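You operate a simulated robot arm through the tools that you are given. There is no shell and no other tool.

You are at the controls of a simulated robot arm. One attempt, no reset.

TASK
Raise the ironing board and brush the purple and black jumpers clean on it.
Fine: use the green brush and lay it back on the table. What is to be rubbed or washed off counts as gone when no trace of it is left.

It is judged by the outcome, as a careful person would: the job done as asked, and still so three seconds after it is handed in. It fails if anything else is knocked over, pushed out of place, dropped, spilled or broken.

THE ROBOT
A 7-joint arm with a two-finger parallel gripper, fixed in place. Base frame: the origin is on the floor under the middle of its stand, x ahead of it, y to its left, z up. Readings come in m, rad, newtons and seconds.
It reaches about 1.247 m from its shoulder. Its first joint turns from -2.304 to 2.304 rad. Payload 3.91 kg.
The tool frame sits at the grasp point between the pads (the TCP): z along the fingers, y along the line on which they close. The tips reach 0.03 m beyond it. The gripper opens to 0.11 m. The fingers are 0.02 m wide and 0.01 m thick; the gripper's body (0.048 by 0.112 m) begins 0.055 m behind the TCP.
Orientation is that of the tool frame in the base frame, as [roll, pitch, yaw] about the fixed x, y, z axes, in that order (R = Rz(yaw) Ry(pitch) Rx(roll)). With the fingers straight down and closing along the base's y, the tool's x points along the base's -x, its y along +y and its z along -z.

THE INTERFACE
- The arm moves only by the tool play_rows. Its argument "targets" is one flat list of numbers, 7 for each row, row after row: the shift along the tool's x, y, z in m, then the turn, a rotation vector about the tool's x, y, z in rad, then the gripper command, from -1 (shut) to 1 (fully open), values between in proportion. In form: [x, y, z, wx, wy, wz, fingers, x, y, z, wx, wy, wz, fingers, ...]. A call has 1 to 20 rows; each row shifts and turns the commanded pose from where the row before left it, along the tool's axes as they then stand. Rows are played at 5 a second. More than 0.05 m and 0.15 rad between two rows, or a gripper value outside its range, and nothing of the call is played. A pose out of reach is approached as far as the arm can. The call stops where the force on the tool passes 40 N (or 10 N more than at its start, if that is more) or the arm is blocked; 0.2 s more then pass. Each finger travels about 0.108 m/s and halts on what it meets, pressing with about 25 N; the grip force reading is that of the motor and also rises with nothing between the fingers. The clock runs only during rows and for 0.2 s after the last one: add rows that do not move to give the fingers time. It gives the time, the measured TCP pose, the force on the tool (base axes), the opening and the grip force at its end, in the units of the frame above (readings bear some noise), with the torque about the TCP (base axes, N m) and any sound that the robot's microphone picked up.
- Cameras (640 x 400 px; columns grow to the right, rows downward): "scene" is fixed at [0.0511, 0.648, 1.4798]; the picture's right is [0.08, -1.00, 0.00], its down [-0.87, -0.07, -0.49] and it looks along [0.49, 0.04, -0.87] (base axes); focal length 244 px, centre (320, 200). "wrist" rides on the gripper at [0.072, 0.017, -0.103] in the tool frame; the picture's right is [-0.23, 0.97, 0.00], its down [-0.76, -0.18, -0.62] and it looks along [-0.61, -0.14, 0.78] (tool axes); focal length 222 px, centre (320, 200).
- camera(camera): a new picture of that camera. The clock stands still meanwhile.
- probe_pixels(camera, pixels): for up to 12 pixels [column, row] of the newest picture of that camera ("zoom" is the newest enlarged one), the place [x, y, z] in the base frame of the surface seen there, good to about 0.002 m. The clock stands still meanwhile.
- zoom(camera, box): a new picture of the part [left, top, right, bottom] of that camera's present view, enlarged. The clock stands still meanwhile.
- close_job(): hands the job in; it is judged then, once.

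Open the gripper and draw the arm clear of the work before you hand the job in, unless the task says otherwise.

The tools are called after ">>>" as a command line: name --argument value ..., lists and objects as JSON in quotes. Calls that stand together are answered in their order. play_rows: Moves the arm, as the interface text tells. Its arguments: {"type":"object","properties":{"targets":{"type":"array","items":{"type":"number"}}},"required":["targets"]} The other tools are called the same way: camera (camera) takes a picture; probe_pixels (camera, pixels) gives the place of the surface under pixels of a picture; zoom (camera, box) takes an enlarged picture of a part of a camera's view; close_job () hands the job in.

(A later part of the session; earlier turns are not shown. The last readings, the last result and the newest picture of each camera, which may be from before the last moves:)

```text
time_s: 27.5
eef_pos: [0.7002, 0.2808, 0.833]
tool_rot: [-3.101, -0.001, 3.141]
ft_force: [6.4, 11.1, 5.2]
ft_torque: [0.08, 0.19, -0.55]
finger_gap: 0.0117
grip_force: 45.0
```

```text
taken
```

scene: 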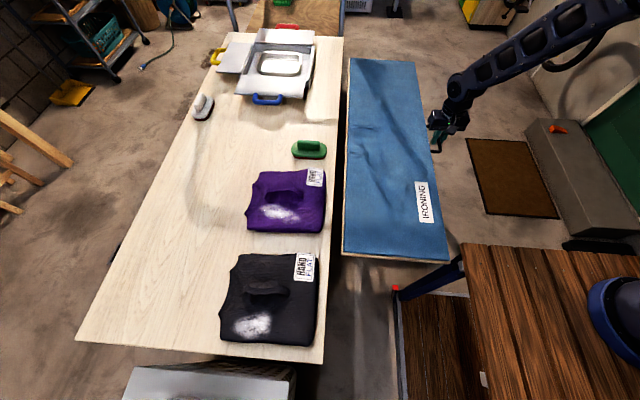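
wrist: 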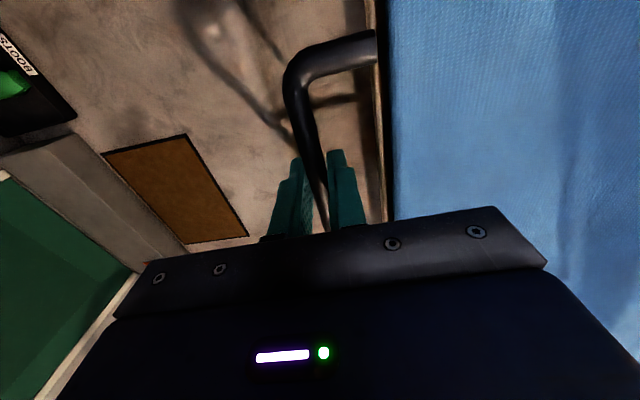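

The board follows the grip but the steady load stays around +5 N rather than a weight hanging on the hand, so the hinge itself seems to hold it. I lift it fully back to the stop.

>>> play_rows --targets '[0, 0, -0.003, 0, 0, 0, -1, 0, 0, -0.003, 0, 0, 0, -1, 0, 0, -0.002, 0, 0, 0, -1, 0, 0, 0, 0, 0, 0, -1]'

>>> camera --camera "scene"

>>> probe_pixels --camera "scene" --pixels '[[400, 80], [415, 80], [410, 150], [430, 180], [430, 245], [440, 245], [400, 200], [420, 110]]'

```text
time_s: 28.5
eef_pos: [0.7011, 0.2807, 0.84]
tool_rot: [-3.099, -0.006, -3.14]
ft_force: [-4.2, 13.1, -33.5]
ft_torque: [0.08, -0.51, -0.53]
finger_gap: 0.0118
grip_force: 45.4
```

```text
taken
```

scene: 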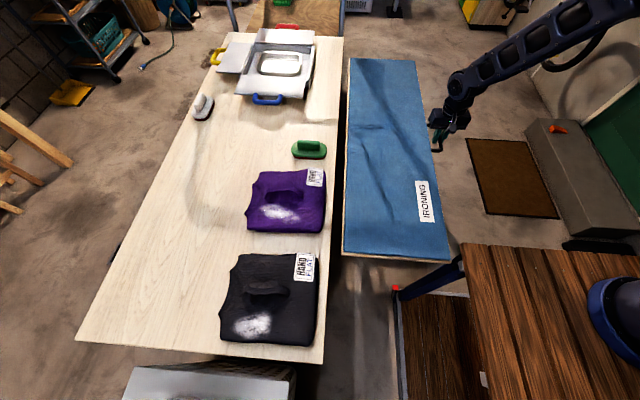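

```text
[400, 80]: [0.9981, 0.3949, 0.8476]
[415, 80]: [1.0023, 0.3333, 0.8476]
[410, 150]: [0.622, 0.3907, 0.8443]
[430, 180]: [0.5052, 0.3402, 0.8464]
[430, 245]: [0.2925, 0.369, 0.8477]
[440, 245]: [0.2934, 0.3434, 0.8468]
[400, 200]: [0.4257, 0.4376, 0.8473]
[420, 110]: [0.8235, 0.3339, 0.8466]
```

At the stop with the board level. I ease the upward load by ~2 mm, then open to 0.036 with the fingers still around the bar.

>>> play_rows --targets '[0, 0, 0.002, 0, 0, 0, -1, 0, 0, 0, 0, 0, 0, -1, 0, 0, 0, 0, 0, 0, -0.345, 0, 0, 0, 0, 0, 0, -0.345]'

>>> camera --camera "scene"

>>> probe_pixels --camera "scene" --pixels '[[400, 80], [415, 80], [410, 150], [430, 180], [430, 245], [440, 245], [400, 200], [420, 110]]'

>>> camera --camera "wrist"

```text
time_s: 29.5
eef_pos: [0.7018, 0.281, 0.8409]
tool_rot: [-3.101, -0.001, -3.14]
ft_force: [0.2, 0.1, 0.8]
ft_torque: [-0.01, -0.02, -0.01]
finger_gap: 0.036
grip_force: 0.1
```

```text
taken
```

scene: 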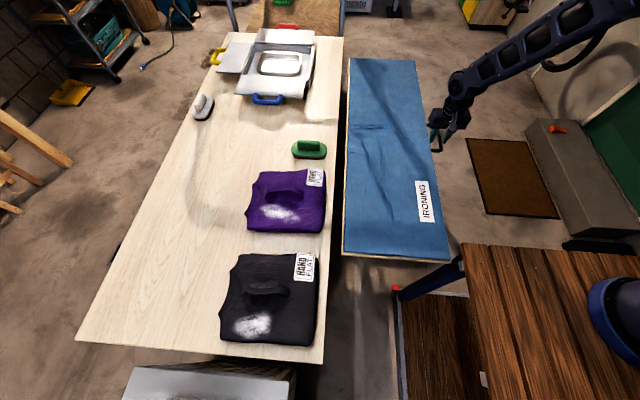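

```text
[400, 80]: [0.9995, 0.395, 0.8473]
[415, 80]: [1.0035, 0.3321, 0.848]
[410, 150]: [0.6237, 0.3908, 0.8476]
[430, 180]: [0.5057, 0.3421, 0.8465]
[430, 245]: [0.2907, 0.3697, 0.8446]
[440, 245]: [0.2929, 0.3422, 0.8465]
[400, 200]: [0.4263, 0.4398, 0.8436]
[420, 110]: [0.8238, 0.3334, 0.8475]
```

```text
taken
```

wrist: 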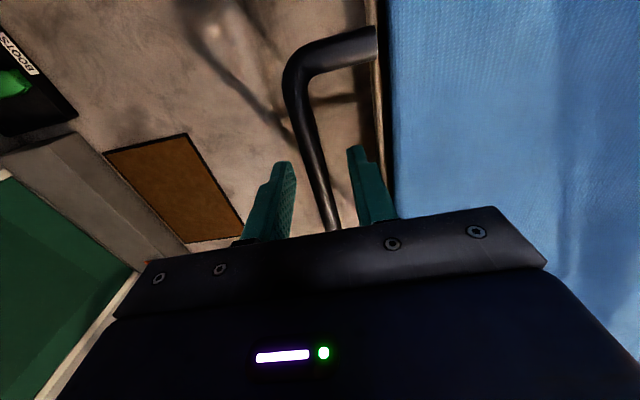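

The board stays up on its own at z≈0.847 and the force is zero. I retreat straight up, level the tool and move over the table to inspect the jumpers.

>>> play_rows --targets '[0, 0, -0.02, 0, 0, 0, -0.345, 0, 0, -0.04, 0, 0, 0, -0.345, 0, 0, -0.05, -0.04, 0, 0, -0.345, 0, 0, -0.05, 0, 0, 0, 0, 0, 0, -0.05, 0, 0, 0, 0, 0, 0, -0.05, 0, 0, 0, 0, 0, 0, -0.05, 0, 0, 0, 1, 0.03, 0.035, 0, 0, 0, 0, 1, 0.03, 0.035, 0, 0, 0, 0, 1, 0.03, 0.035, 0, 0, 0, 0, 1, 0.03, 0.035, 0, 0, 0, 0, 1, 0.03, 0.035, 0, 0, 0, 0, 1, 0.03, 0.035, 0, 0, 0, 0, 1, 0.03, 0.035, 0, 0, 0, 0, 1]'

>>> camera --camera "scene"

>>> camera --camera "wrist"

```text
time_s: 32.5
eef_pos: [0.4917, 0.5293, 1.1498]
tool_rot: [3.141, -0.001, 3.138]
ft_force: [0.1, 0.1, -0.6]
ft_torque: [0.01, 0.03, 0.01]
finger_gap: 0.11
grip_force: 0.1
```

```text
taken
```

scene: 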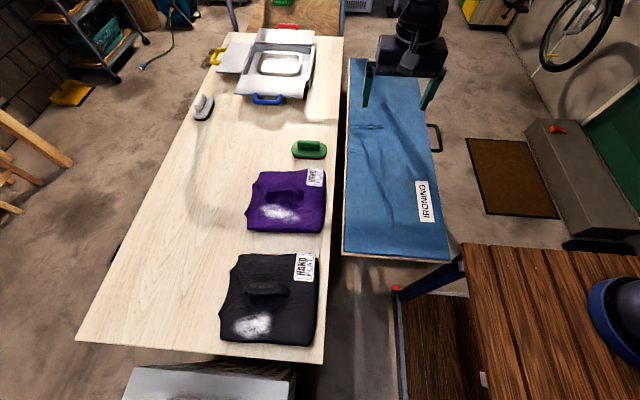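

```text
taken
```

wrist: 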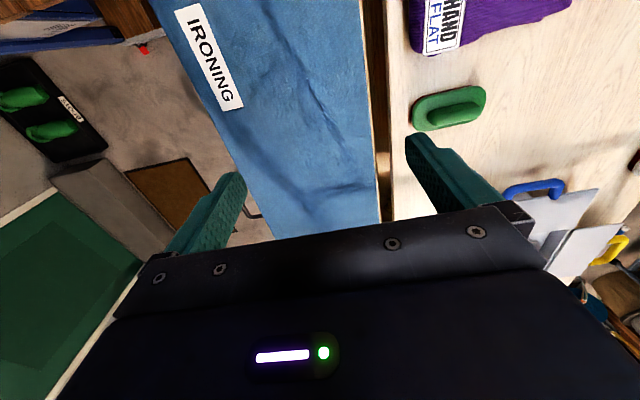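

The board still stands level. I probe the board's corners and the jumpers in detail from zooms.

>>> probe_pixels --camera "scene" --pixels '[[345, 248], [446, 258], [352, 60], [408, 66], [350, 150], [344, 150], [420, 222], [416, 184]]'

>>> zoom --camera "scene" --box '[235, 160, 339, 240]'

>>> probe_pixels --camera "zoom" --pixels '[[250, 165], [320, 165], [400, 185], [280, 195], [330, 200], [390, 215], [300, 240], [340, 150], [430, 150], [300, 180], [200, 320], [350, 320]]'

```text
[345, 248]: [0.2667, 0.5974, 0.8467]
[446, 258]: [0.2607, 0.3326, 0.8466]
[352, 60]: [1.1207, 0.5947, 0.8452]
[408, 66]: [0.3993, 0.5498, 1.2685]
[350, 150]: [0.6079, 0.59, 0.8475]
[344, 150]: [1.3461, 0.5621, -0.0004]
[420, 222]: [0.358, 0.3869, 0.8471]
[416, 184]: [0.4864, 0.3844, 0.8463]
```

```text
5.00 times, centred on (287, 200) of scene
```

zoom: 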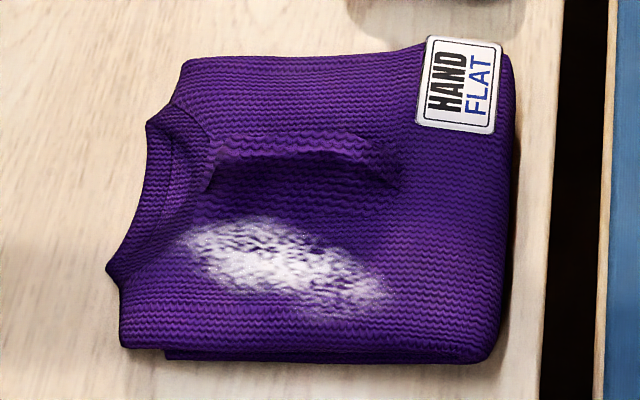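

```text
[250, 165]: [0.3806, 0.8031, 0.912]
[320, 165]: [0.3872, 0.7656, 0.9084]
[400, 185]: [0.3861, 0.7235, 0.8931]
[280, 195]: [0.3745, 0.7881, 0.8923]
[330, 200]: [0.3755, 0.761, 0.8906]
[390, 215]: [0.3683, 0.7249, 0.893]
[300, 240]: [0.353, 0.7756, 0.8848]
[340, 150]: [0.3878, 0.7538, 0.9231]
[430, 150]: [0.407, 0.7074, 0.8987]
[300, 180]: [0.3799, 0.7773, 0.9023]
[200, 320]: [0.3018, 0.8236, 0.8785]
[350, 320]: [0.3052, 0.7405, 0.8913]
```

The ridge (folded sleeve) on the purple jumper spans y≈0.72–0.82 at x≈0.387, top z≈0.92, with the jumper's surface at ≈0.89. I turn the gripper 90° so it closes along x and move above the jumper.

>>> play_rows --targets '[0, 0, 0, 0, 0, -0.1428, 1, 0, 0, 0, 0, 0, -0.1428, 1, 0, 0, 0, 0, 0, -0.1428, 1, 0, 0, 0, 0, 0, -0.1428, 1, 0, 0, 0, 0, 0, -0.1428, 1, 0, 0, 0, 0, 0, -0.1428, 1, 0, 0, 0, 0, 0, -0.1428, 1, 0, 0, 0, 0, 0, -0.1428, 1, 0, 0, 0, 0, 0, -0.1428, 1, 0, 0, 0, 0, 0, -0.1428, 1, 0, 0, 0, 0, 0, -0.1428, 1, -0.039, 0.0175, 0, 0, 0, 0, 1, -0.039, 0.0175, 0, 0, 0, 0, 1, -0.039, 0.0175, 0, 0, 0, 0, 1, -0.039, 0.0175, 0, 0, 0, 0, 1, -0.039, 0.0175, 0.0, 0, 0, 0, 1, -0.039, 0.0175, 0, 0, 0, 0, 1]'

>>> camera --camera "wrist"

>>> camera --camera "scene"

```text
time_s: 36.1
eef_pos: [0.3866, 0.7648, 1.1532]
tool_rot: [3.139, 0.002, -1.572]
ft_force: [1.0, -0.5, 0.6]
ft_torque: [0.07, 0.07, -0.03]
finger_gap: 0.11
grip_force: 0.0
```

```text
taken
```

wrist: 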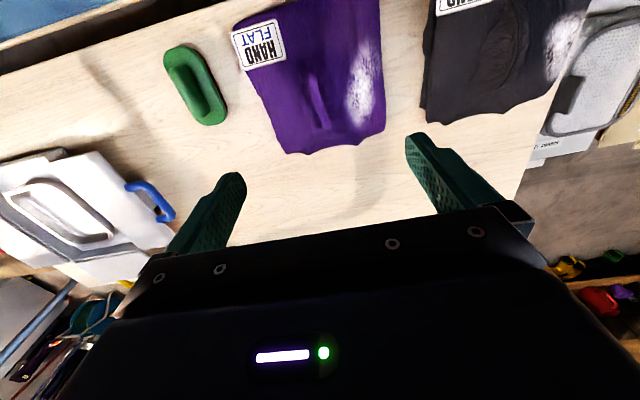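

```text
taken
```

scene: 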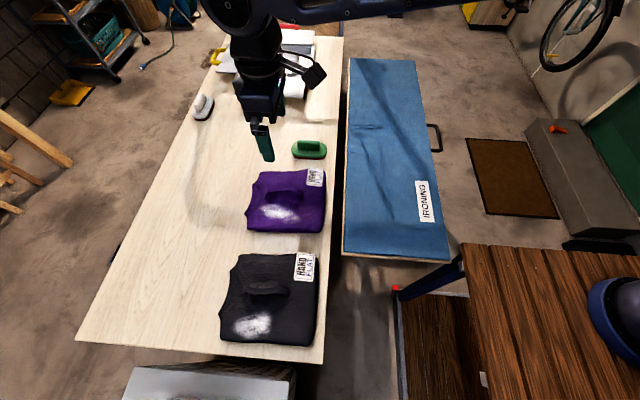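

The wrist view shows the purple jumper's ridge at (318,100) and its powder spot at (362,85). I zoom and probe them precisely.

>>> zoom --camera "wrist" --box '[220, 0, 412, 120]'

>>> probe_pixels --camera "wrist" --pixels '[[313, 78], [317, 95], [321, 110], [326, 125], [311, 100], [324, 98], [330, 98], [300, 90], [345, 80], [362, 50], [362, 85], [362, 118]]'

>>> probe_pixels --camera "wrist" --pixels '[[290, 148], [384, 125], [240, 40], [376, 5], [313, 60], [318, 85], [350, 95], [375, 95], [340, 130], [305, 125], [300, 40], [335, 30]]'

```text
3.33 times, centred on (316, 60) of wrist
```

zoom: 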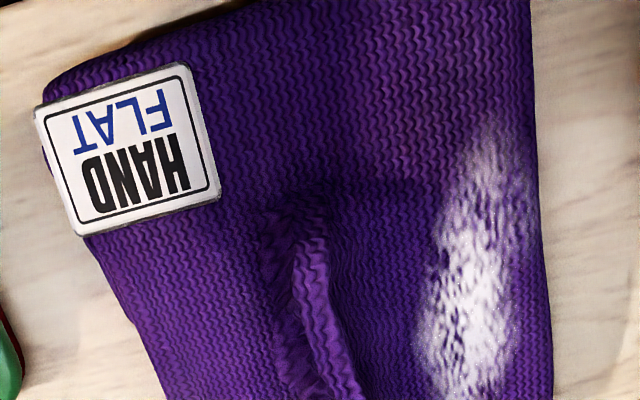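

```text
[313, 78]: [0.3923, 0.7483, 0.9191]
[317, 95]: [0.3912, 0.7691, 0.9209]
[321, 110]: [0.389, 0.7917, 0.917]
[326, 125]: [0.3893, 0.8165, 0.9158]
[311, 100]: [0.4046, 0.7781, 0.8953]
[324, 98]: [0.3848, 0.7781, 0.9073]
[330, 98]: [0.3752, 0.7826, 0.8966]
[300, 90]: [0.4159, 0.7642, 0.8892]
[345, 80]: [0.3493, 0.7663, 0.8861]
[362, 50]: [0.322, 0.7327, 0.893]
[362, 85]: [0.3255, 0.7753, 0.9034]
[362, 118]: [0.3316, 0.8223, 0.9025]
```

```text
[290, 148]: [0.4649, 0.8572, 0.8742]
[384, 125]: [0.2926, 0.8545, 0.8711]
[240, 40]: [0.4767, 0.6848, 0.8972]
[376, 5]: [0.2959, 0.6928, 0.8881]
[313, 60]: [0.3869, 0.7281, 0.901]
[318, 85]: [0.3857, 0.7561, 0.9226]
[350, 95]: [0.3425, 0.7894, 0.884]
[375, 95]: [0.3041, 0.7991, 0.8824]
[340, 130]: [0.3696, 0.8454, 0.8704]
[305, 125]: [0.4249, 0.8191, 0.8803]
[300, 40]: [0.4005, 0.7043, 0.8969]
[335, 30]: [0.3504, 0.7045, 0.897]
```

The ridge crest is at x≈0.390, y 0.74–0.82, z≈0.92; the powder bump begins at x<0.345. I narrow the opening to 0.06 and descend over the ridge to z≈0.96 first.

>>> play_rows --targets '[-0.01, -0.003, 0.038, 0, 0, 0, 0.09, 0, 0, 0.04, 0, 0, 0, 0.09, 0, 0, 0.04, 0, 0, 0, 0.09, 0, 0, 0.04, 0, 0, 0, 0.09, 0, 0, 0.035, 0, 0, 0, 0.09, 0, 0, 0, 0, 0, 0, 0.09]'

>>> camera --camera "wrist"

>>> zoom --camera "scene" --box '[220, 100, 348, 180]'

```text
time_s: 37.5
eef_pos: [0.3893, 0.7749, 0.9569]
tool_rot: [3.14, 0.0, -1.572]
ft_force: [-0.3, -0.1, -0.1]
ft_torque: [-0.04, 0.02, 0.01]
finger_gap: 0.0599
grip_force: 0.0
```

```text
taken
```

wrist: 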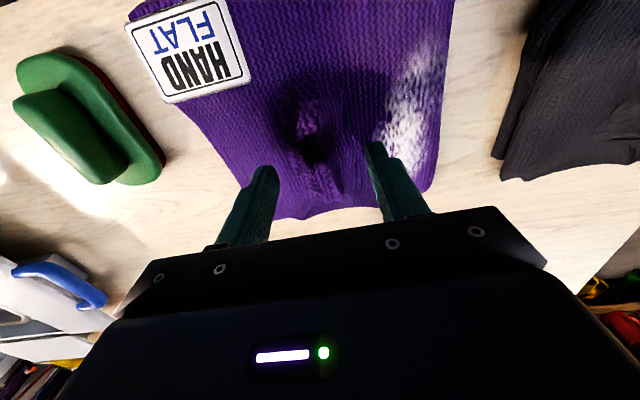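

```text
5.00 times, centred on (284, 140) of scene
```

zoom: 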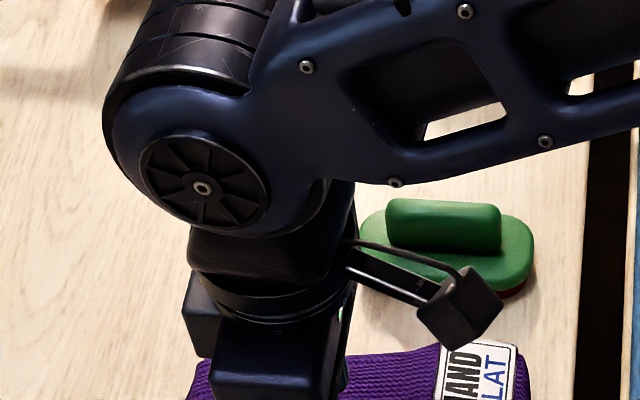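

The ridge lies between the fingers at about (315,150). I descend to z≈0.920 and close.

>>> play_rows --targets '[0, 0, 0.012, 0, 0, 0, 0.09, 0, 0, 0.012, 0, 0, 0, 0.09, 0, 0, 0.012, 0, 0, 0, 0.09, 0, 0, 0, 0, 0, 0, 0.09]'

>>> camera --camera "wrist"

```text
time_s: 38.6
eef_pos: [0.39, 0.7761, 0.9265]
tool_rot: [-3.141, 0.006, -1.571]
ft_force: [-0.1, -1.3, 7.6]
ft_torque: [-0.14, -0.24, -0.04]
finger_gap: 0.0592
grip_force: 0.0
stopped in row 4: the force on the tool passed its limit at 41 N (the readings are from after the stop); the commanded pose is now the measured one
```

```text
taken
```

wrist: 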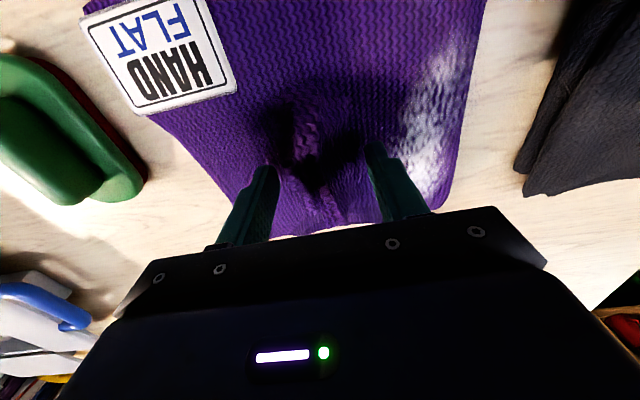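

The tips touched the jumper's surface at z≈0.896. I back off 2 mm and close on the ridge.

>>> play_rows --targets '[0, 0, -0.002, 0, 0, 0, 0.09, 0, 0, 0, 0, 0, 0, -0.4, 0, 0, 0, 0, 0, 0, -1, 0, 0, 0, 0, 0, 0, -1, 0, 0, 0, 0, 0, 0, -1]'

>>> camera --camera "wrist"

```text
time_s: 39.8
eef_pos: [0.3906, 0.775, 0.9271]
tool_rot: [3.139, 0.004, -1.572]
ft_force: [-1.5, 0.8, 0.4]
ft_torque: [-0.22, -0.12, -0.1]
finger_gap: 0.0202
grip_force: 24.9
```

```text
taken
```

wrist: 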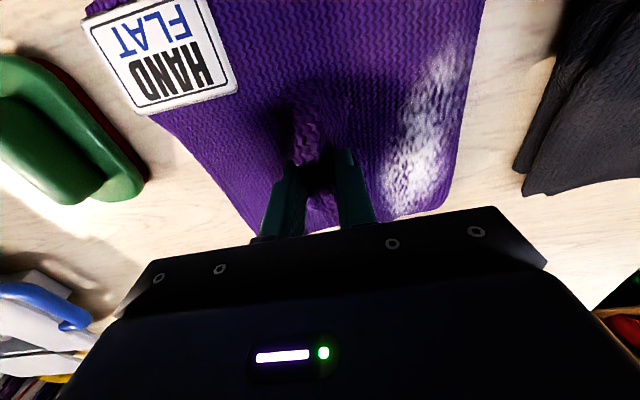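

The ridge is gripped (gap 0.020, 25 N). I lift slowly and check.

>>> play_rows --targets '[0, 0, -0.01, 0, 0, 0, -1, 0, 0, -0.02, 0, 0, 0, -1, 0, 0, -0.02, 0, 0, 0, -1, 0, 0, -0.03, 0, 0, 0, -1, 0, 0, 0, 0, 0, 0, -1]'

>>> camera --camera "wrist"

>>> camera --camera "scene"

```text
time_s: 41.0
eef_pos: [0.3898, 0.7746, 1.0079]
tool_rot: [3.139, 0.005, -1.572]
ft_force: [-0.5, -0.8, -3.7]
ft_torque: [-0.03, 0.02, -0.03]
finger_gap: 0.0198
grip_force: 25.1
```

```text
taken
```

wrist: 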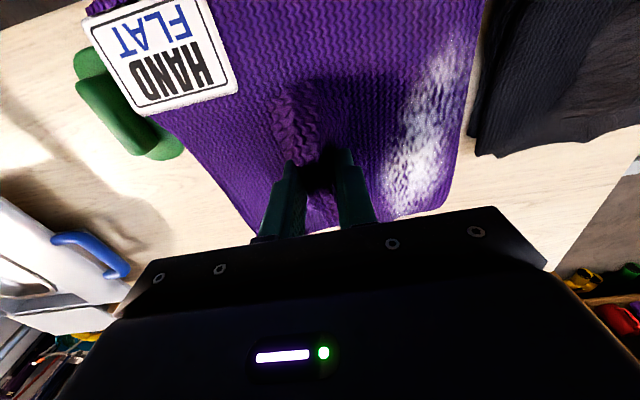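

```text
taken
```

scene: 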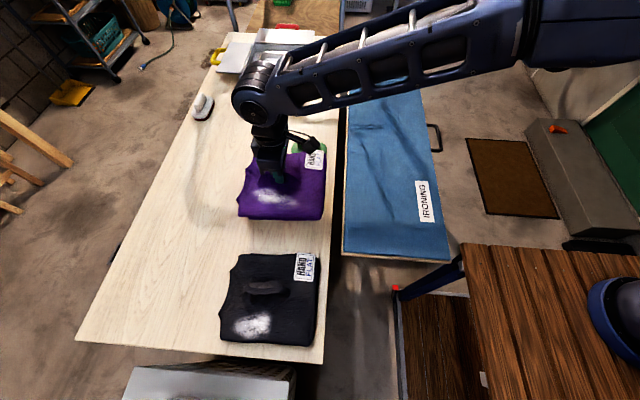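

The jumper is lifted rigidly (about 0.4 kg). I carry it at z≈1.04 to above the board at (0.72, 0.49), passing well over the green brush.

>>> play_rows --targets '[0, 0, -0.03, 0, 0, 0, -1, 0.0259, -0.03, 0, 0, 0, 0, -1, 0.0259, -0.03, 0, 0, 0, 0, -1, 0.0259, -0.03, 0, 0, 0, 0, -1, 0.0259, -0.03, 0, 0, 0, 0, -1, 0.0259, -0.03, 0, 0, 0, 0, -1, 0.0259, -0.03, 0, 0, 0, 0, -1, 0.0259, -0.03, 0, 0, 0, 0, -1, 0.0259, -0.03, 0, 0, 0, 0, -1, 0.0259, -0.03, 0, 0, 0, 0, -1, 0.0259, -0.03, 0, 0, 0, 0, -1, 0.0259, -0.03, 0, 0, 0, 0, -1, 0, 0, 0, 0, 0, 0, -1]'

>>> camera --camera "scene"

>>> camera --camera "wrist"

```text
time_s: 43.8
eef_pos: [0.7203, 0.4891, 1.0364]
tool_rot: [3.138, 0.005, -1.573]
ft_force: [-0.2, -0.8, -3.7]
ft_torque: [-0.04, 0.02, 0.03]
finger_gap: 0.0199
grip_force: 24.8
```

```text
taken
```

scene: 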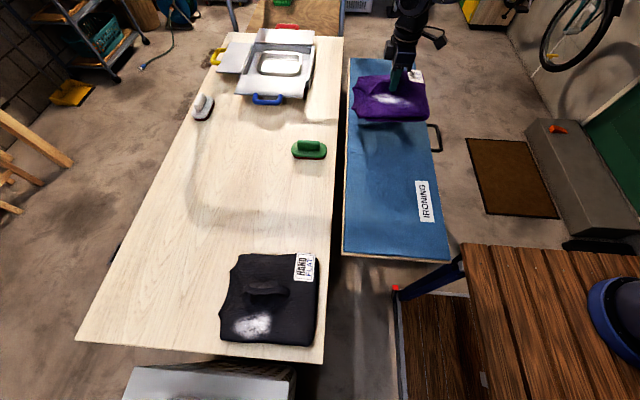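

```text
taken
```

wrist: 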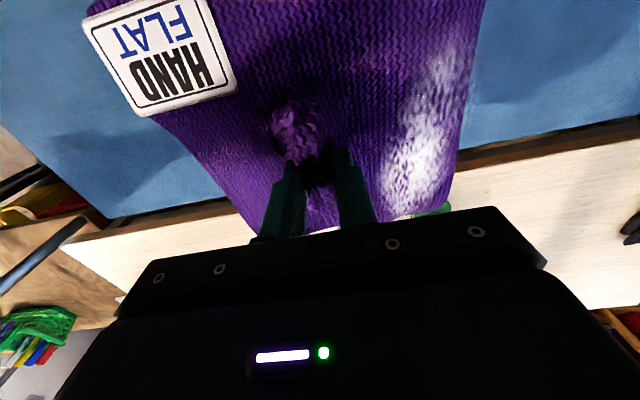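

The jumper hangs over the board. I check its footprint against the board edges before lowering.

>>> probe_pixels --camera "scene" --pixels '[[356, 100], [362, 121], [428, 120], [424, 88], [358, 82], [395, 118], [390, 100], [376, 97]]'

>>> zoom --camera "scene" --box '[330, 60, 458, 140]'

```text
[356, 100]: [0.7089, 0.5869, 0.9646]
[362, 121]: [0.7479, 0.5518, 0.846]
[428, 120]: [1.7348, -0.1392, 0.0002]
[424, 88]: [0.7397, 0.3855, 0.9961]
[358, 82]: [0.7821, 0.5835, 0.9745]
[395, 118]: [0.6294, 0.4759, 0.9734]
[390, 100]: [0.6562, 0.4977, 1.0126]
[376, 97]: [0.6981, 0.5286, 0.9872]
```

```text
5.00 times, centred on (394, 100) of scene
```

zoom: 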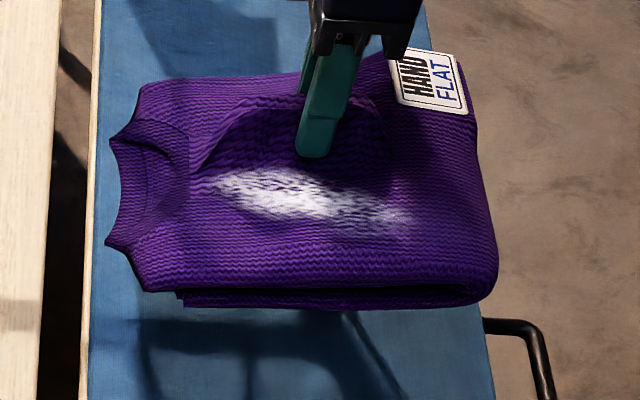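

Footprint x≈0.62–0.82, y≈0.37–0.59 lies within the board. I lower it to contact at about TCP z≈0.925.

>>> play_rows --targets '[0, 0, 0.03, 0, 0, 0, -1, 0, 0, 0.03, 0, 0, 0, -1, 0, 0, 0.025, 0, 0, 0, -1, 0, 0, 0.012, 0, 0, 0, -1, 0, 0, 0.008, 0, 0, 0, -1, 0, 0, 0.005, 0, 0, 0, -1, 0, 0, 0, 0, 0, 0, -1]'

```text
time_s: 45.4
eef_pos: [0.7184, 0.4904, 0.9257]
tool_rot: [3.14, 0.003, -1.572]
ft_force: [0.8, -0.6, -4.2]
ft_torque: [-0.02, 0.02, -0.01]
finger_gap: 0.0196
grip_force: 25.0
```

Still carrying its weight (-4 N); I lower in 1.5 mm steps until it rests.

>>> play_rows --targets '[0, 0, 0.0015, 0, 0, 0, -1, 0, 0, 0.0015, 0, 0, 0, -1, 0, 0, 0, 0, 0, 0, -1]'

>>> zoom --camera "scene" --box '[330, 60, 458, 140]'

```text
time_s: 46.2
eef_pos: [0.7193, 0.4913, 0.923]
tool_rot: [3.141, 0.004, -1.57]
ft_force: [-1.2, -0.1, 5.3]
ft_torque: [-0.37, -0.02, 0.07]
finger_gap: 0.0199
grip_force: 24.9
```

```text
5.00 times, centred on (394, 100) of scene
```

zoom: 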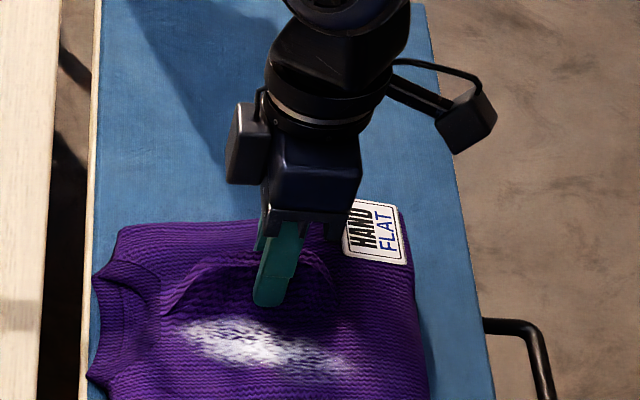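

Contact is made (+5 N upward). I open the fingers moderately to 0.06 and retreat upward.

>>> play_rows --targets '[0, 0, 0, 0, 0, 0, -0.4, 0, 0, 0, 0, 0, 0, 0.0, 0, 0, 0, 0, 0, 0, 0.0, 0, 0, -0.02, 0, 0, 0, 0.0, 0, 0, -0.04, 0, 0, 0, 0.0, 0, 0, -0.05, 0, 0, 0, 0, 0, 0, -0.05, 0, 0, 0, 0, 0, 0, 0, 0, 0, 0, 0]'

>>> camera --camera "scene"

>>> camera --camera "wrist"

```text
time_s: 48.0
eef_pos: [0.7202, 0.4897, 1.083]
tool_rot: [3.14, 0.005, -1.571]
ft_force: [0.0, -0.3, -0.5]
ft_torque: [0.0, 0.01, 0.0]
finger_gap: 0.0548
grip_force: 0.0
```

```text
taken
```

scene: 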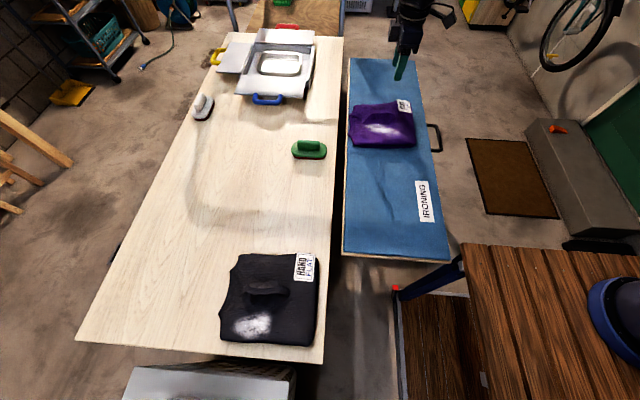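

```text
taken
```

wrist: 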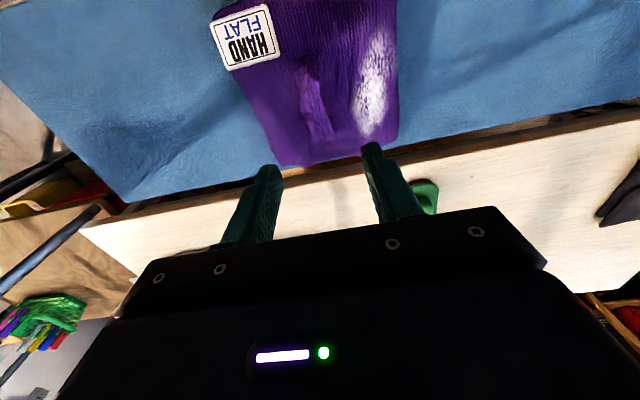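

The purple jumper rests on the board. I check that the board is still level and measure the black jumper's ridge.

>>> probe_pixels --camera "scene" --pixels '[[355, 80], [415, 90], [352, 200], [430, 240], [384, 108], [382, 128]]'

>>> zoom --camera "scene" --box '[206, 244, 334, 354]'

>>> probe_pixels --camera "scene" --pixels '[[252, 284], [262, 284], [275, 284], [287, 290], [268, 292], [268, 298], [262, 310], [240, 315], [265, 318], [250, 330], [232, 300], [300, 300]]'

```text
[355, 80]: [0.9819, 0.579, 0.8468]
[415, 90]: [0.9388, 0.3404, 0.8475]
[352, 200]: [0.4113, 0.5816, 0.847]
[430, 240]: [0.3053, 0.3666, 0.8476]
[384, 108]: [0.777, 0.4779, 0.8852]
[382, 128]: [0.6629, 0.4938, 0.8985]
```

```text
3.64 times, centred on (270, 299) of scene
```

zoom: 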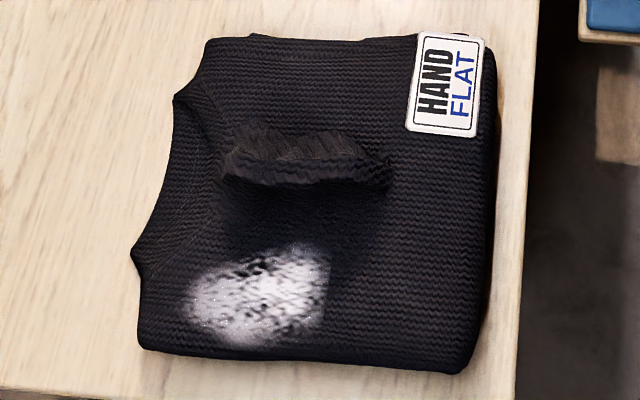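

```text
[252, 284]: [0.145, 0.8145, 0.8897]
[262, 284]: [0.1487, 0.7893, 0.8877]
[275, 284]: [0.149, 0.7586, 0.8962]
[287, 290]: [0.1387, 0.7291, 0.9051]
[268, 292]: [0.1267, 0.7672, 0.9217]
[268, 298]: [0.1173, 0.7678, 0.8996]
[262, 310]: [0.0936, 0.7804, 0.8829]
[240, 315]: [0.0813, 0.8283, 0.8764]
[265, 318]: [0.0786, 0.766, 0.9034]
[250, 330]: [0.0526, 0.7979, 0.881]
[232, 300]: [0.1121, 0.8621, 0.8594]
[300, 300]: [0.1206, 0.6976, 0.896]
```

The board is level (0.847 at both edges) and the purple jumper lies on it. I move over the black jumper, whose ridge is at about x≈0.13, y≈0.77.

>>> play_rows --targets '[-0.0187, 0.0393, -0.0033, 0, 0, 0, 0.09, -0.0187, 0.0393, -0.0033, 0, 0, 0, 0.09, -0.0187, 0.0393, -0.0033, 0, 0, 0, 0.09, -0.0187, 0.0393, -0.0033, 0, 0, 0, 0.09, -0.0187, 0.0393, -0.0033, 0, 0, 0, 0.09, -0.0187, 0.0393, -0.0033, 0, 0, 0, 0.09, -0.0187, 0.0393, -0.0033, 0, 0, 0, 0.09, -0.0187, 0.0393, -0.0033, 0, 0, 0, 0.09, -0.0187, 0.0393, -0.0033, 0, 0, 0, 0.09, -0.0187, 0.0393, -0.0033, 0, 0, 0, 0.09, -0.0187, 0.0393, -0.0033, 0, 0, 0, 0.09, -0.0187, 0.0393, -0.0033, 0, 0, 0, 0.09, -0.0187, 0.0393, -0.0033, 0, 0, 0, 0.09, -0.0187, 0.0393, -0.0033, 0, 0, 0, 0.09, -0.0187, 0.0393, -0.0033, 0, 0, 0, 0.09]'

>>> camera --camera "wrist"

>>> camera --camera "scene"

```text
time_s: 51.2
eef_pos: [0.1303, 0.7705, 1.1346]
tool_rot: [3.14, 0.003, -1.574]
ft_force: [0.9, -0.1, 0.5]
ft_torque: [0.05, 0.08, 0.02]
finger_gap: 0.0601
grip_force: 0.0
```

```text
taken
```

wrist: 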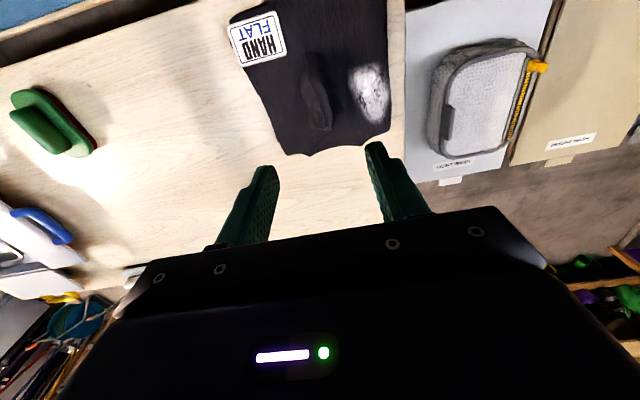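

```text
taken
```

scene: 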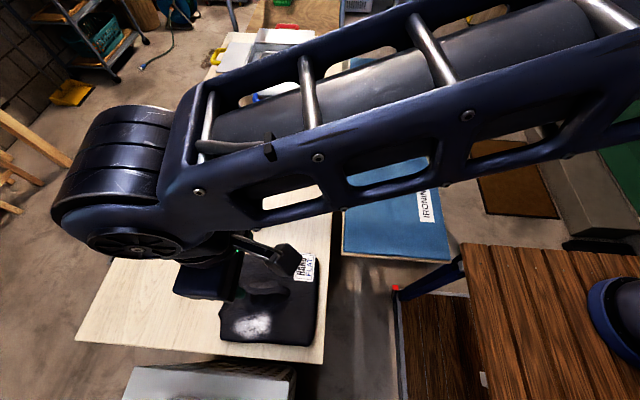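

The wrist view shows the black jumper with ridge at (317,100) and spot at (370,93). I zoom and probe.

>>> zoom --camera "wrist" --box '[220, 0, 412, 160]'

>>> probe_pixels --camera "wrist" --pixels '[[313, 60], [317, 75], [319, 85], [321, 95], [324, 108], [327, 120], [312, 90], [330, 95], [305, 85], [308, 105], [340, 95], [296, 100]]'

>>> probe_pixels --camera "wrist" --pixels '[[288, 150], [388, 130], [240, 40], [384, 5], [370, 70], [370, 93], [372, 115], [355, 95], [385, 95], [345, 120], [314, 98], [318, 98]]'

```text
2.50 times, centred on (316, 80) of wrist
```

zoom: 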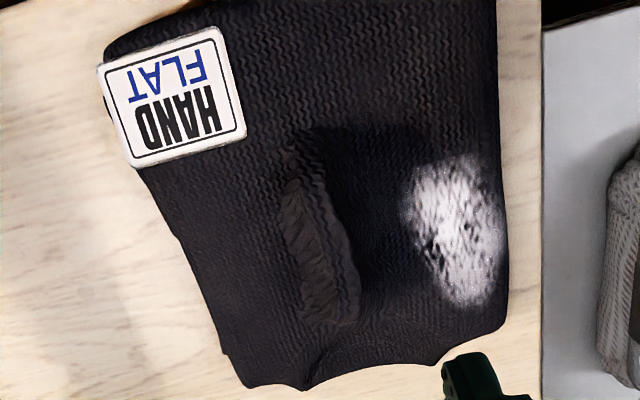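

```text
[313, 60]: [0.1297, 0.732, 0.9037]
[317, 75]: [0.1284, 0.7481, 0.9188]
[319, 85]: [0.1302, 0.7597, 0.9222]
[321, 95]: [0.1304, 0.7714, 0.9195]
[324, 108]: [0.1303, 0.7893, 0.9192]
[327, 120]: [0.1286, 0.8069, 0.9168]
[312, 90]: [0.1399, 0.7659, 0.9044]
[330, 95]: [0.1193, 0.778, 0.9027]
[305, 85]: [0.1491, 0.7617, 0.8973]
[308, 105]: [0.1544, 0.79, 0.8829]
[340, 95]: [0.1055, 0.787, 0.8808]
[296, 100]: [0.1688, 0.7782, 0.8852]
```

```text
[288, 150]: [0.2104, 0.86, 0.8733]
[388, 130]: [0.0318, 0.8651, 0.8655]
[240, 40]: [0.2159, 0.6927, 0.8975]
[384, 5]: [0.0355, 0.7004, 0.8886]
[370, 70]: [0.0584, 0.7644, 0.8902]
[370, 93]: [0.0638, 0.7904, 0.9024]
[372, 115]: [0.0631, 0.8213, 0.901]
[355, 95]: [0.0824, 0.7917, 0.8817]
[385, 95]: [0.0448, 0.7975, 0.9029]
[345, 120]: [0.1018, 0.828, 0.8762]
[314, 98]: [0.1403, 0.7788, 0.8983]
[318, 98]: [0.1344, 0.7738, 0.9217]
```

The black ridge crest is at x≈0.130, y 0.745–0.81, z≈0.92. I descend with opening 0.06 to z≈0.929.

>>> play_rows --targets '[-0.0045, 0, 0.045, 0, 0, 0, 0.09, 0, 0, 0.045, 0, 0, 0, 0.09, 0, 0, 0.045, 0, 0, 0, 0.09, 0, 0, 0.04, 0, 0, 0, 0.09, 0, 0, 0.012, 0, 0, 0, 0.09, 0, 0, 0.01, 0, 0, 0, 0.09, 0, 0, 0.007, 0, 0, 0, 0.09, 0, 0, 0, 0, 0, 0, 0.09]'

>>> camera --camera "wrist"

```text
time_s: 53.0
eef_pos: [0.1295, 0.7762, 0.93]
tool_rot: [3.139, 0.005, -1.572]
ft_force: [-0.3, -0.9, 0.3]
ft_torque: [0.0, 0.0, 0.02]
finger_gap: 0.0599
grip_force: 0.1
```

```text
taken
```

wrist: 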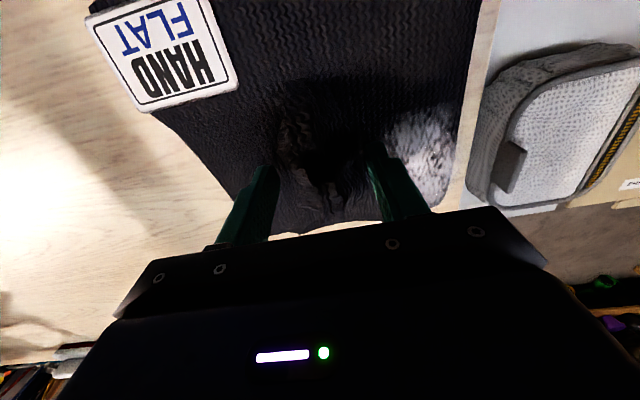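

In position at z=0.930 with no contact. I lower 1.5 mm, close on the ridge and lift.

>>> play_rows --targets '[0, 0, 0.0015, 0, 0, 0, -0.4, 0, 0, 0, 0, 0, 0, -1, 0, 0, 0, 0, 0, 0, -1, 0, 0, 0, 0, 0, 0, -1, 0, 0, -0.01, 0, 0, 0, -1, 0, 0, -0.02, 0, 0, 0, -1, 0, 0, -0.03, 0, 0, 0, -1, 0, 0, -0.03, 0, 0, 0, -1, 0, 0, -0.025, 0, 0, 0, -1, 0, 0, 0, 0, 0, 0, -1]'

>>> camera --camera "wrist"

>>> camera --camera "scene"

```text
time_s: 55.2
eef_pos: [0.1312, 0.7752, 1.0429]
tool_rot: [3.141, 0.002, -1.573]
ft_force: [1.0, -0.4, -4.9]
ft_torque: [-0.02, -0.04, 0.01]
finger_gap: 0.0194
grip_force: 25.3
```

```text
taken
```

wrist: 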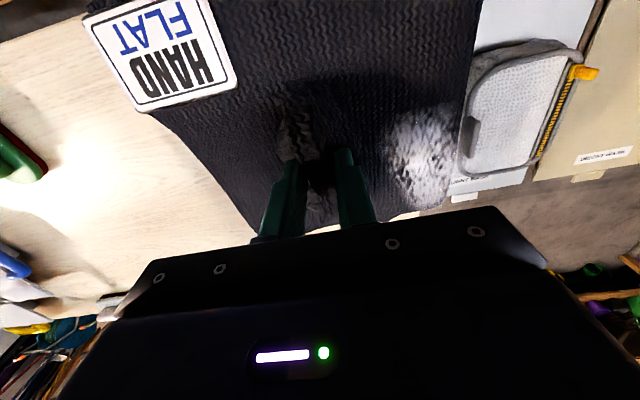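

```text
taken
```

scene: 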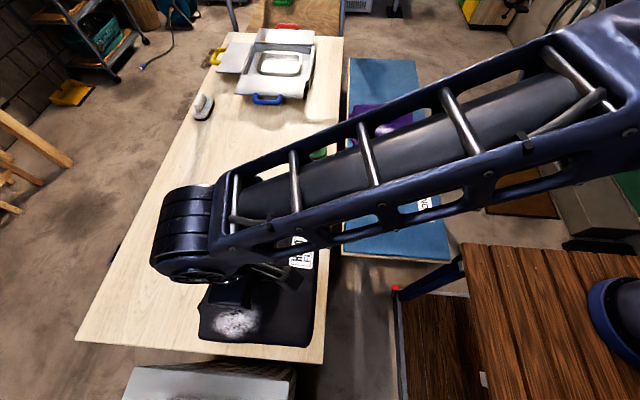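

The black jumper is held (-4.9 N). I carry it to above the board at (0.47, 0.49).

>>> play_rows --targets '[0.0259, -0.0308, 0, 0, 0, 0, -1, 0.0259, -0.0308, 0, 0, 0, 0, -1, 0.0259, -0.0308, 0, 0, 0, 0, -1, 0.0259, -0.0308, 0, 0, 0, 0, -1, 0.0259, -0.0308, 0, 0, 0, 0, -1, 0.0259, -0.0308, 0, 0, 0, 0, -1, 0.0259, -0.0308, 0, 0, 0, 0, -1, 0.0259, -0.0308, 0, 0, 0, 0, -1, 0.0259, -0.0308, 0, 0, 0, 0, -1, 0.0259, -0.0308, 0, 0, 0, 0, -1, 0.0259, -0.0308, 0, 0, 0, 0, -1, 0, 0, 0, 0, 0, 0, -1]'

>>> camera --camera "scene"

>>> camera --camera "wrist"

```text
time_s: 57.8
eef_pos: [0.4705, 0.4902, 1.0425]
tool_rot: [3.139, 0.003, -1.571]
ft_force: [0.2, 1.2, -4.7]
ft_torque: [0.0, 0.01, -0.02]
finger_gap: 0.0197
grip_force: 25.3
```

```text
taken
```

scene: 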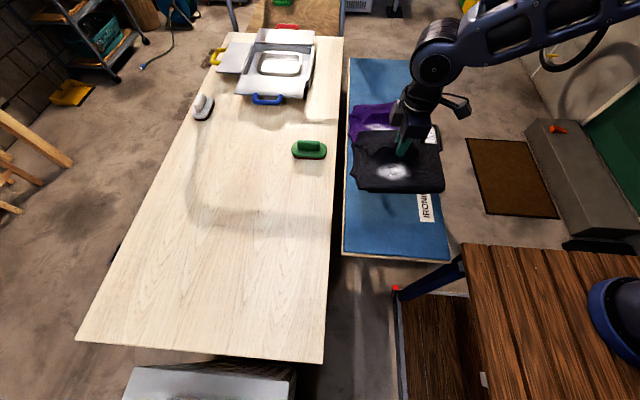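

```text
taken
```

wrist: 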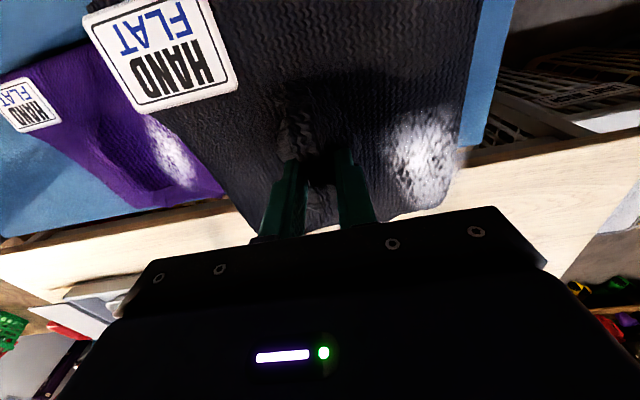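

The black jumper is above the free part of the board, beside the purple one. I lower it to about z≈0.928, then feel for contact.

>>> play_rows --targets '[0, 0, 0.03, 0, 0, 0, -1, 0, 0, 0.03, 0, 0, 0, -1, 0, 0, 0.025, 0, 0, 0, -1, 0, 0, 0.015, 0, 0, 0, -1, 0, 0, 0.01, 0, 0, 0, -1, 0, 0, 0.003, 0, 0, 0, -1, 0, 0, 0.002, 0, 0, 0, -1, 0, 0, 0, 0, 0, 0, -1]'

```text
time_s: 59.6
eef_pos: [0.4689, 0.491, 0.9269]
tool_rot: [3.139, 0.001, -1.572]
ft_force: [-0.5, 0.2, -4.0]
ft_torque: [-0.02, 0.0, -0.02]
finger_gap: 0.0197
grip_force: 25.3
```

Still hanging; I lower another 3 mm in small steps.

>>> play_rows --targets '[0, 0, 0.0015, 0, 0, 0, -1, 0, 0, 0.0015, 0, 0, 0, -1, 0, 0, 0, 0, 0, 0, -1]'

```text
time_s: 60.4
eef_pos: [0.4694, 0.4907, 0.9248]
tool_rot: [3.141, 0.005, -1.572]
ft_force: [-1.7, -4.7, 13.8]
ft_torque: [0.41, 0.02, 0.02]
finger_gap: 0.0195
grip_force: 25.0
```

Contact (+14 N). I ease up 1 mm, open to 0.06 and retreat.

>>> play_rows --targets '[0, 0, -0.001, 0, 0, 0, -1, 0, 0, 0, 0, 0, 0, -0.4, 0, 0, 0, 0, 0, 0, 0.0, 0, 0, 0, 0, 0, 0, 0.0, 0, 0, -0.02, 0, 0, 0, 0.0, 0, 0, -0.04, 0, 0, 0, 0.0, 0, 0, -0.05, 0, 0, 0, 0, 0, 0, -0.05, 0, 0, 0, 0, 0, 0, 0, 0, 0, 0, 0]'

>>> camera --camera "scene"

>>> camera --camera "wrist"

>>> probe_pixels --camera "scene" --pixels '[[352, 240], [430, 245], [355, 80], [412, 80], [436, 200], [352, 200]]'

```text
time_s: 62.4
eef_pos: [0.4702, 0.49, 1.0862]
tool_rot: [3.14, 0.004, -1.572]
ft_force: [0.3, -0.3, -0.5]
ft_torque: [-0.01, 0.04, 0.0]
finger_gap: 0.055
grip_force: 0.1
```

```text
taken
```

scene: 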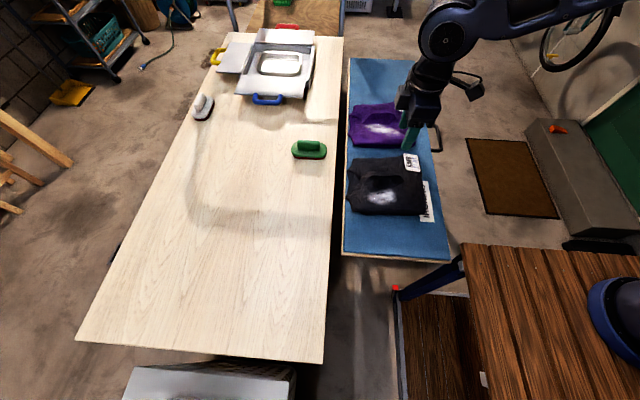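

```text
taken
```

wrist: 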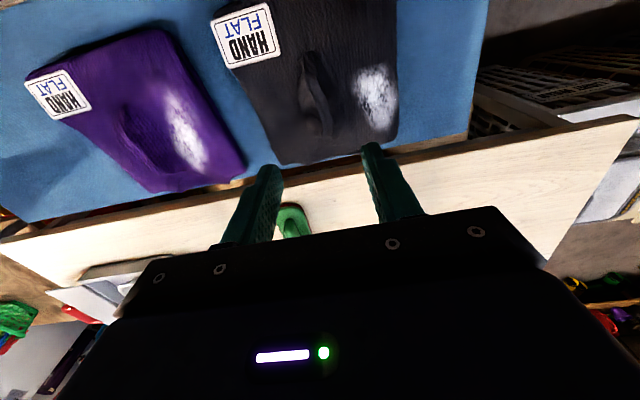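

```text
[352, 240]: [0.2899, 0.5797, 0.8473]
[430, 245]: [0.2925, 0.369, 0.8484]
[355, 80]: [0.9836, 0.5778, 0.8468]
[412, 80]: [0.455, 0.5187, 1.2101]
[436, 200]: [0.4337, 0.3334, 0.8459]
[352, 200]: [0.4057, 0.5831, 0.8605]
```

Both jumpers are on the board, still level. Now I move above the green brush at about (0.572, 0.722) for a close look.

>>> play_rows --targets '[-0.0387, -0.017, 0, 0, 0, 0, 0.09, -0.0387, -0.017, 0, 0, 0, 0, 0.09, -0.0387, -0.017, 0, 0, 0, 0, 0.09, -0.0387, -0.017, 0, 0, 0, 0, 0.09, -0.0387, -0.017, 0, 0, 0, 0, 0.09, -0.0387, -0.017, 0, 0, 0, 0, 0.09, 0, 0, 0, 0, 0, 0, 0.09]'

>>> camera --camera "wrist"

>>> zoom --camera "wrist" --box '[250, 20, 410, 170]'

>>> camera --camera "scene"

```text
time_s: 64.0
eef_pos: [0.5717, 0.7243, 1.0857]
tool_rot: [3.139, 0.003, -1.572]
ft_force: [-0.2, 0.1, 0.2]
ft_torque: [0.03, 0.03, 0.0]
finger_gap: 0.0601
grip_force: 0.0
```

```text
taken
```

wrist: 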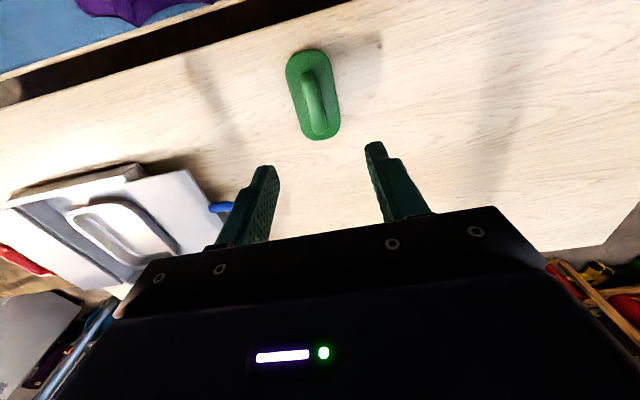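

```text
2.67 times, centred on (330, 95) of wrist
```

zoom: 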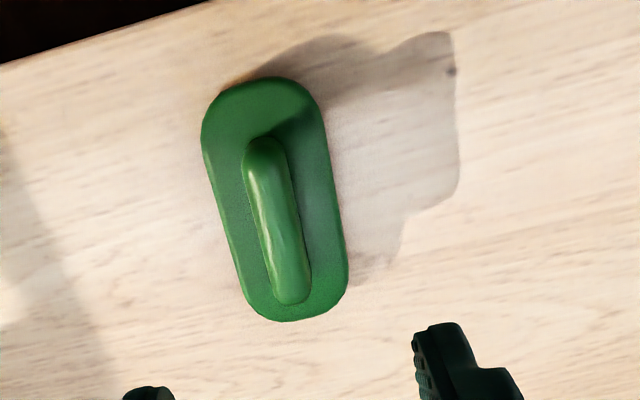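

```text
taken
```

scene: 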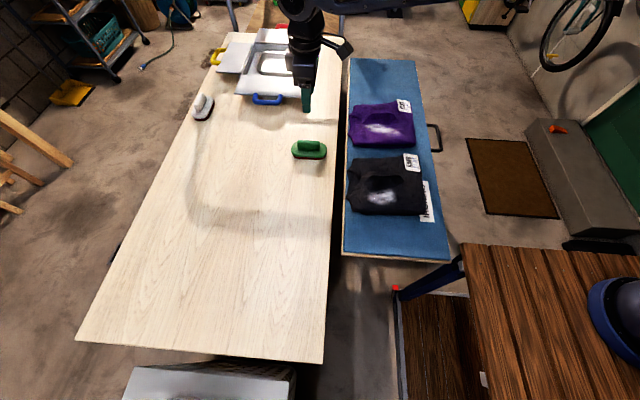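

I probe the brush's outline and handle precisely in the wrist view.

>>> probe_pixels --camera "wrist" --pixels '[[314, 80], [316, 95], [318, 110], [321, 125], [305, 60], [308, 136], [290, 75], [303, 115], [335, 110], [331, 75], [330, 130], [312, 75]]'

>>> probe_pixels --camera "wrist" --pixels '[[309, 90], [323, 92], [312, 108], [325, 110], [315, 130], [324, 130], [309, 50], [316, 139], [287, 70], [338, 115], [327, 64], [300, 125]]'

```text
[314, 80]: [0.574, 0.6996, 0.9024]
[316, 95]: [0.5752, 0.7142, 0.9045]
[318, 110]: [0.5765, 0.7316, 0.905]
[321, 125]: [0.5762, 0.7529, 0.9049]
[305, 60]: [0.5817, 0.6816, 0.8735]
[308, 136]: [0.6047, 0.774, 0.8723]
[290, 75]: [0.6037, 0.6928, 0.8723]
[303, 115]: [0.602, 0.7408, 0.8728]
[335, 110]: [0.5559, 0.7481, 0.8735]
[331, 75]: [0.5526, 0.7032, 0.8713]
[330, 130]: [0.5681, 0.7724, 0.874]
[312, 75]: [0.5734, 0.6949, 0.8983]
```

```text
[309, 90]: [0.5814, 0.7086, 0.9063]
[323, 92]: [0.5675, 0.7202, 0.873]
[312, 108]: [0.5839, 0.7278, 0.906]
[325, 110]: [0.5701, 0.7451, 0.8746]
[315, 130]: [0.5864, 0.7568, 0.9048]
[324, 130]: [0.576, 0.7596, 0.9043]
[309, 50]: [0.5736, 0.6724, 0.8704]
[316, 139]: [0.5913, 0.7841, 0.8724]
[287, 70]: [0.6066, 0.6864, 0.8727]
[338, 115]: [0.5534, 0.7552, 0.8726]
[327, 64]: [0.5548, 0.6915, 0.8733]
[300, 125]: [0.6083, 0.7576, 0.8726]
```

The handle centre is x≈0.580, y≈0.73, top z≈0.906; the brush body's top is 0.873. I descend with opening 0.06 to z≈0.908 and close.

>>> play_rows --targets '[-0.005, -0.008, 0.045, 0, 0, 0, 0.09, 0, 0, 0.045, 0, 0, 0, 0.09, 0, 0, 0.045, 0, 0, 0, 0.09, 0, 0, 0.03, 0, 0, 0, 0.09, 0, 0, 0.012, 0, 0, 0, 0.09, 0, 0, 0, 0, 0, 0, 0.09]'

>>> camera --camera "wrist"

```text
time_s: 65.4
eef_pos: [0.5798, 0.7278, 0.9086]
tool_rot: [3.139, 0.002, -1.572]
ft_force: [0.3, 0.0, 0.7]
ft_torque: [0.03, -0.02, -0.04]
finger_gap: 0.0602
grip_force: 0.1
```

```text
taken
```

wrist: 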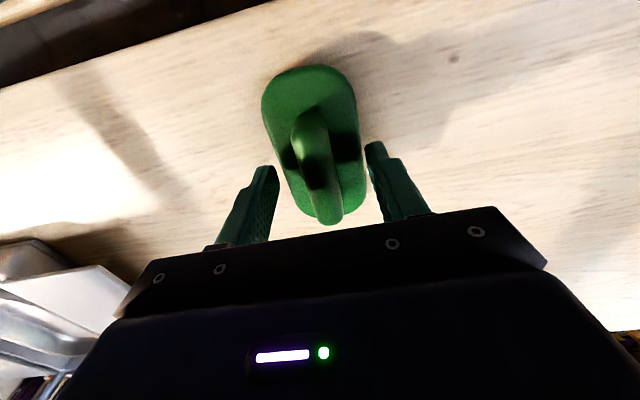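

The handle stands between the fingers. I close on it and lift.

>>> play_rows --targets '[0, 0, 0, 0, 0, 0, -0.4, 0, 0, 0, 0, 0, 0, -1, 0, 0, 0, 0, 0, 0, -1, 0, 0, 0, 0, 0, 0, -1]'

```text
time_s: 66.4
eef_pos: [0.5795, 0.7281, 0.9091]
tool_rot: [3.139, 0.004, -1.573]
ft_force: [0.0, -0.1, -0.5]
ft_torque: [0.0, 0.01, 0.01]
finger_gap: 0.0191
grip_force: 24.8
```

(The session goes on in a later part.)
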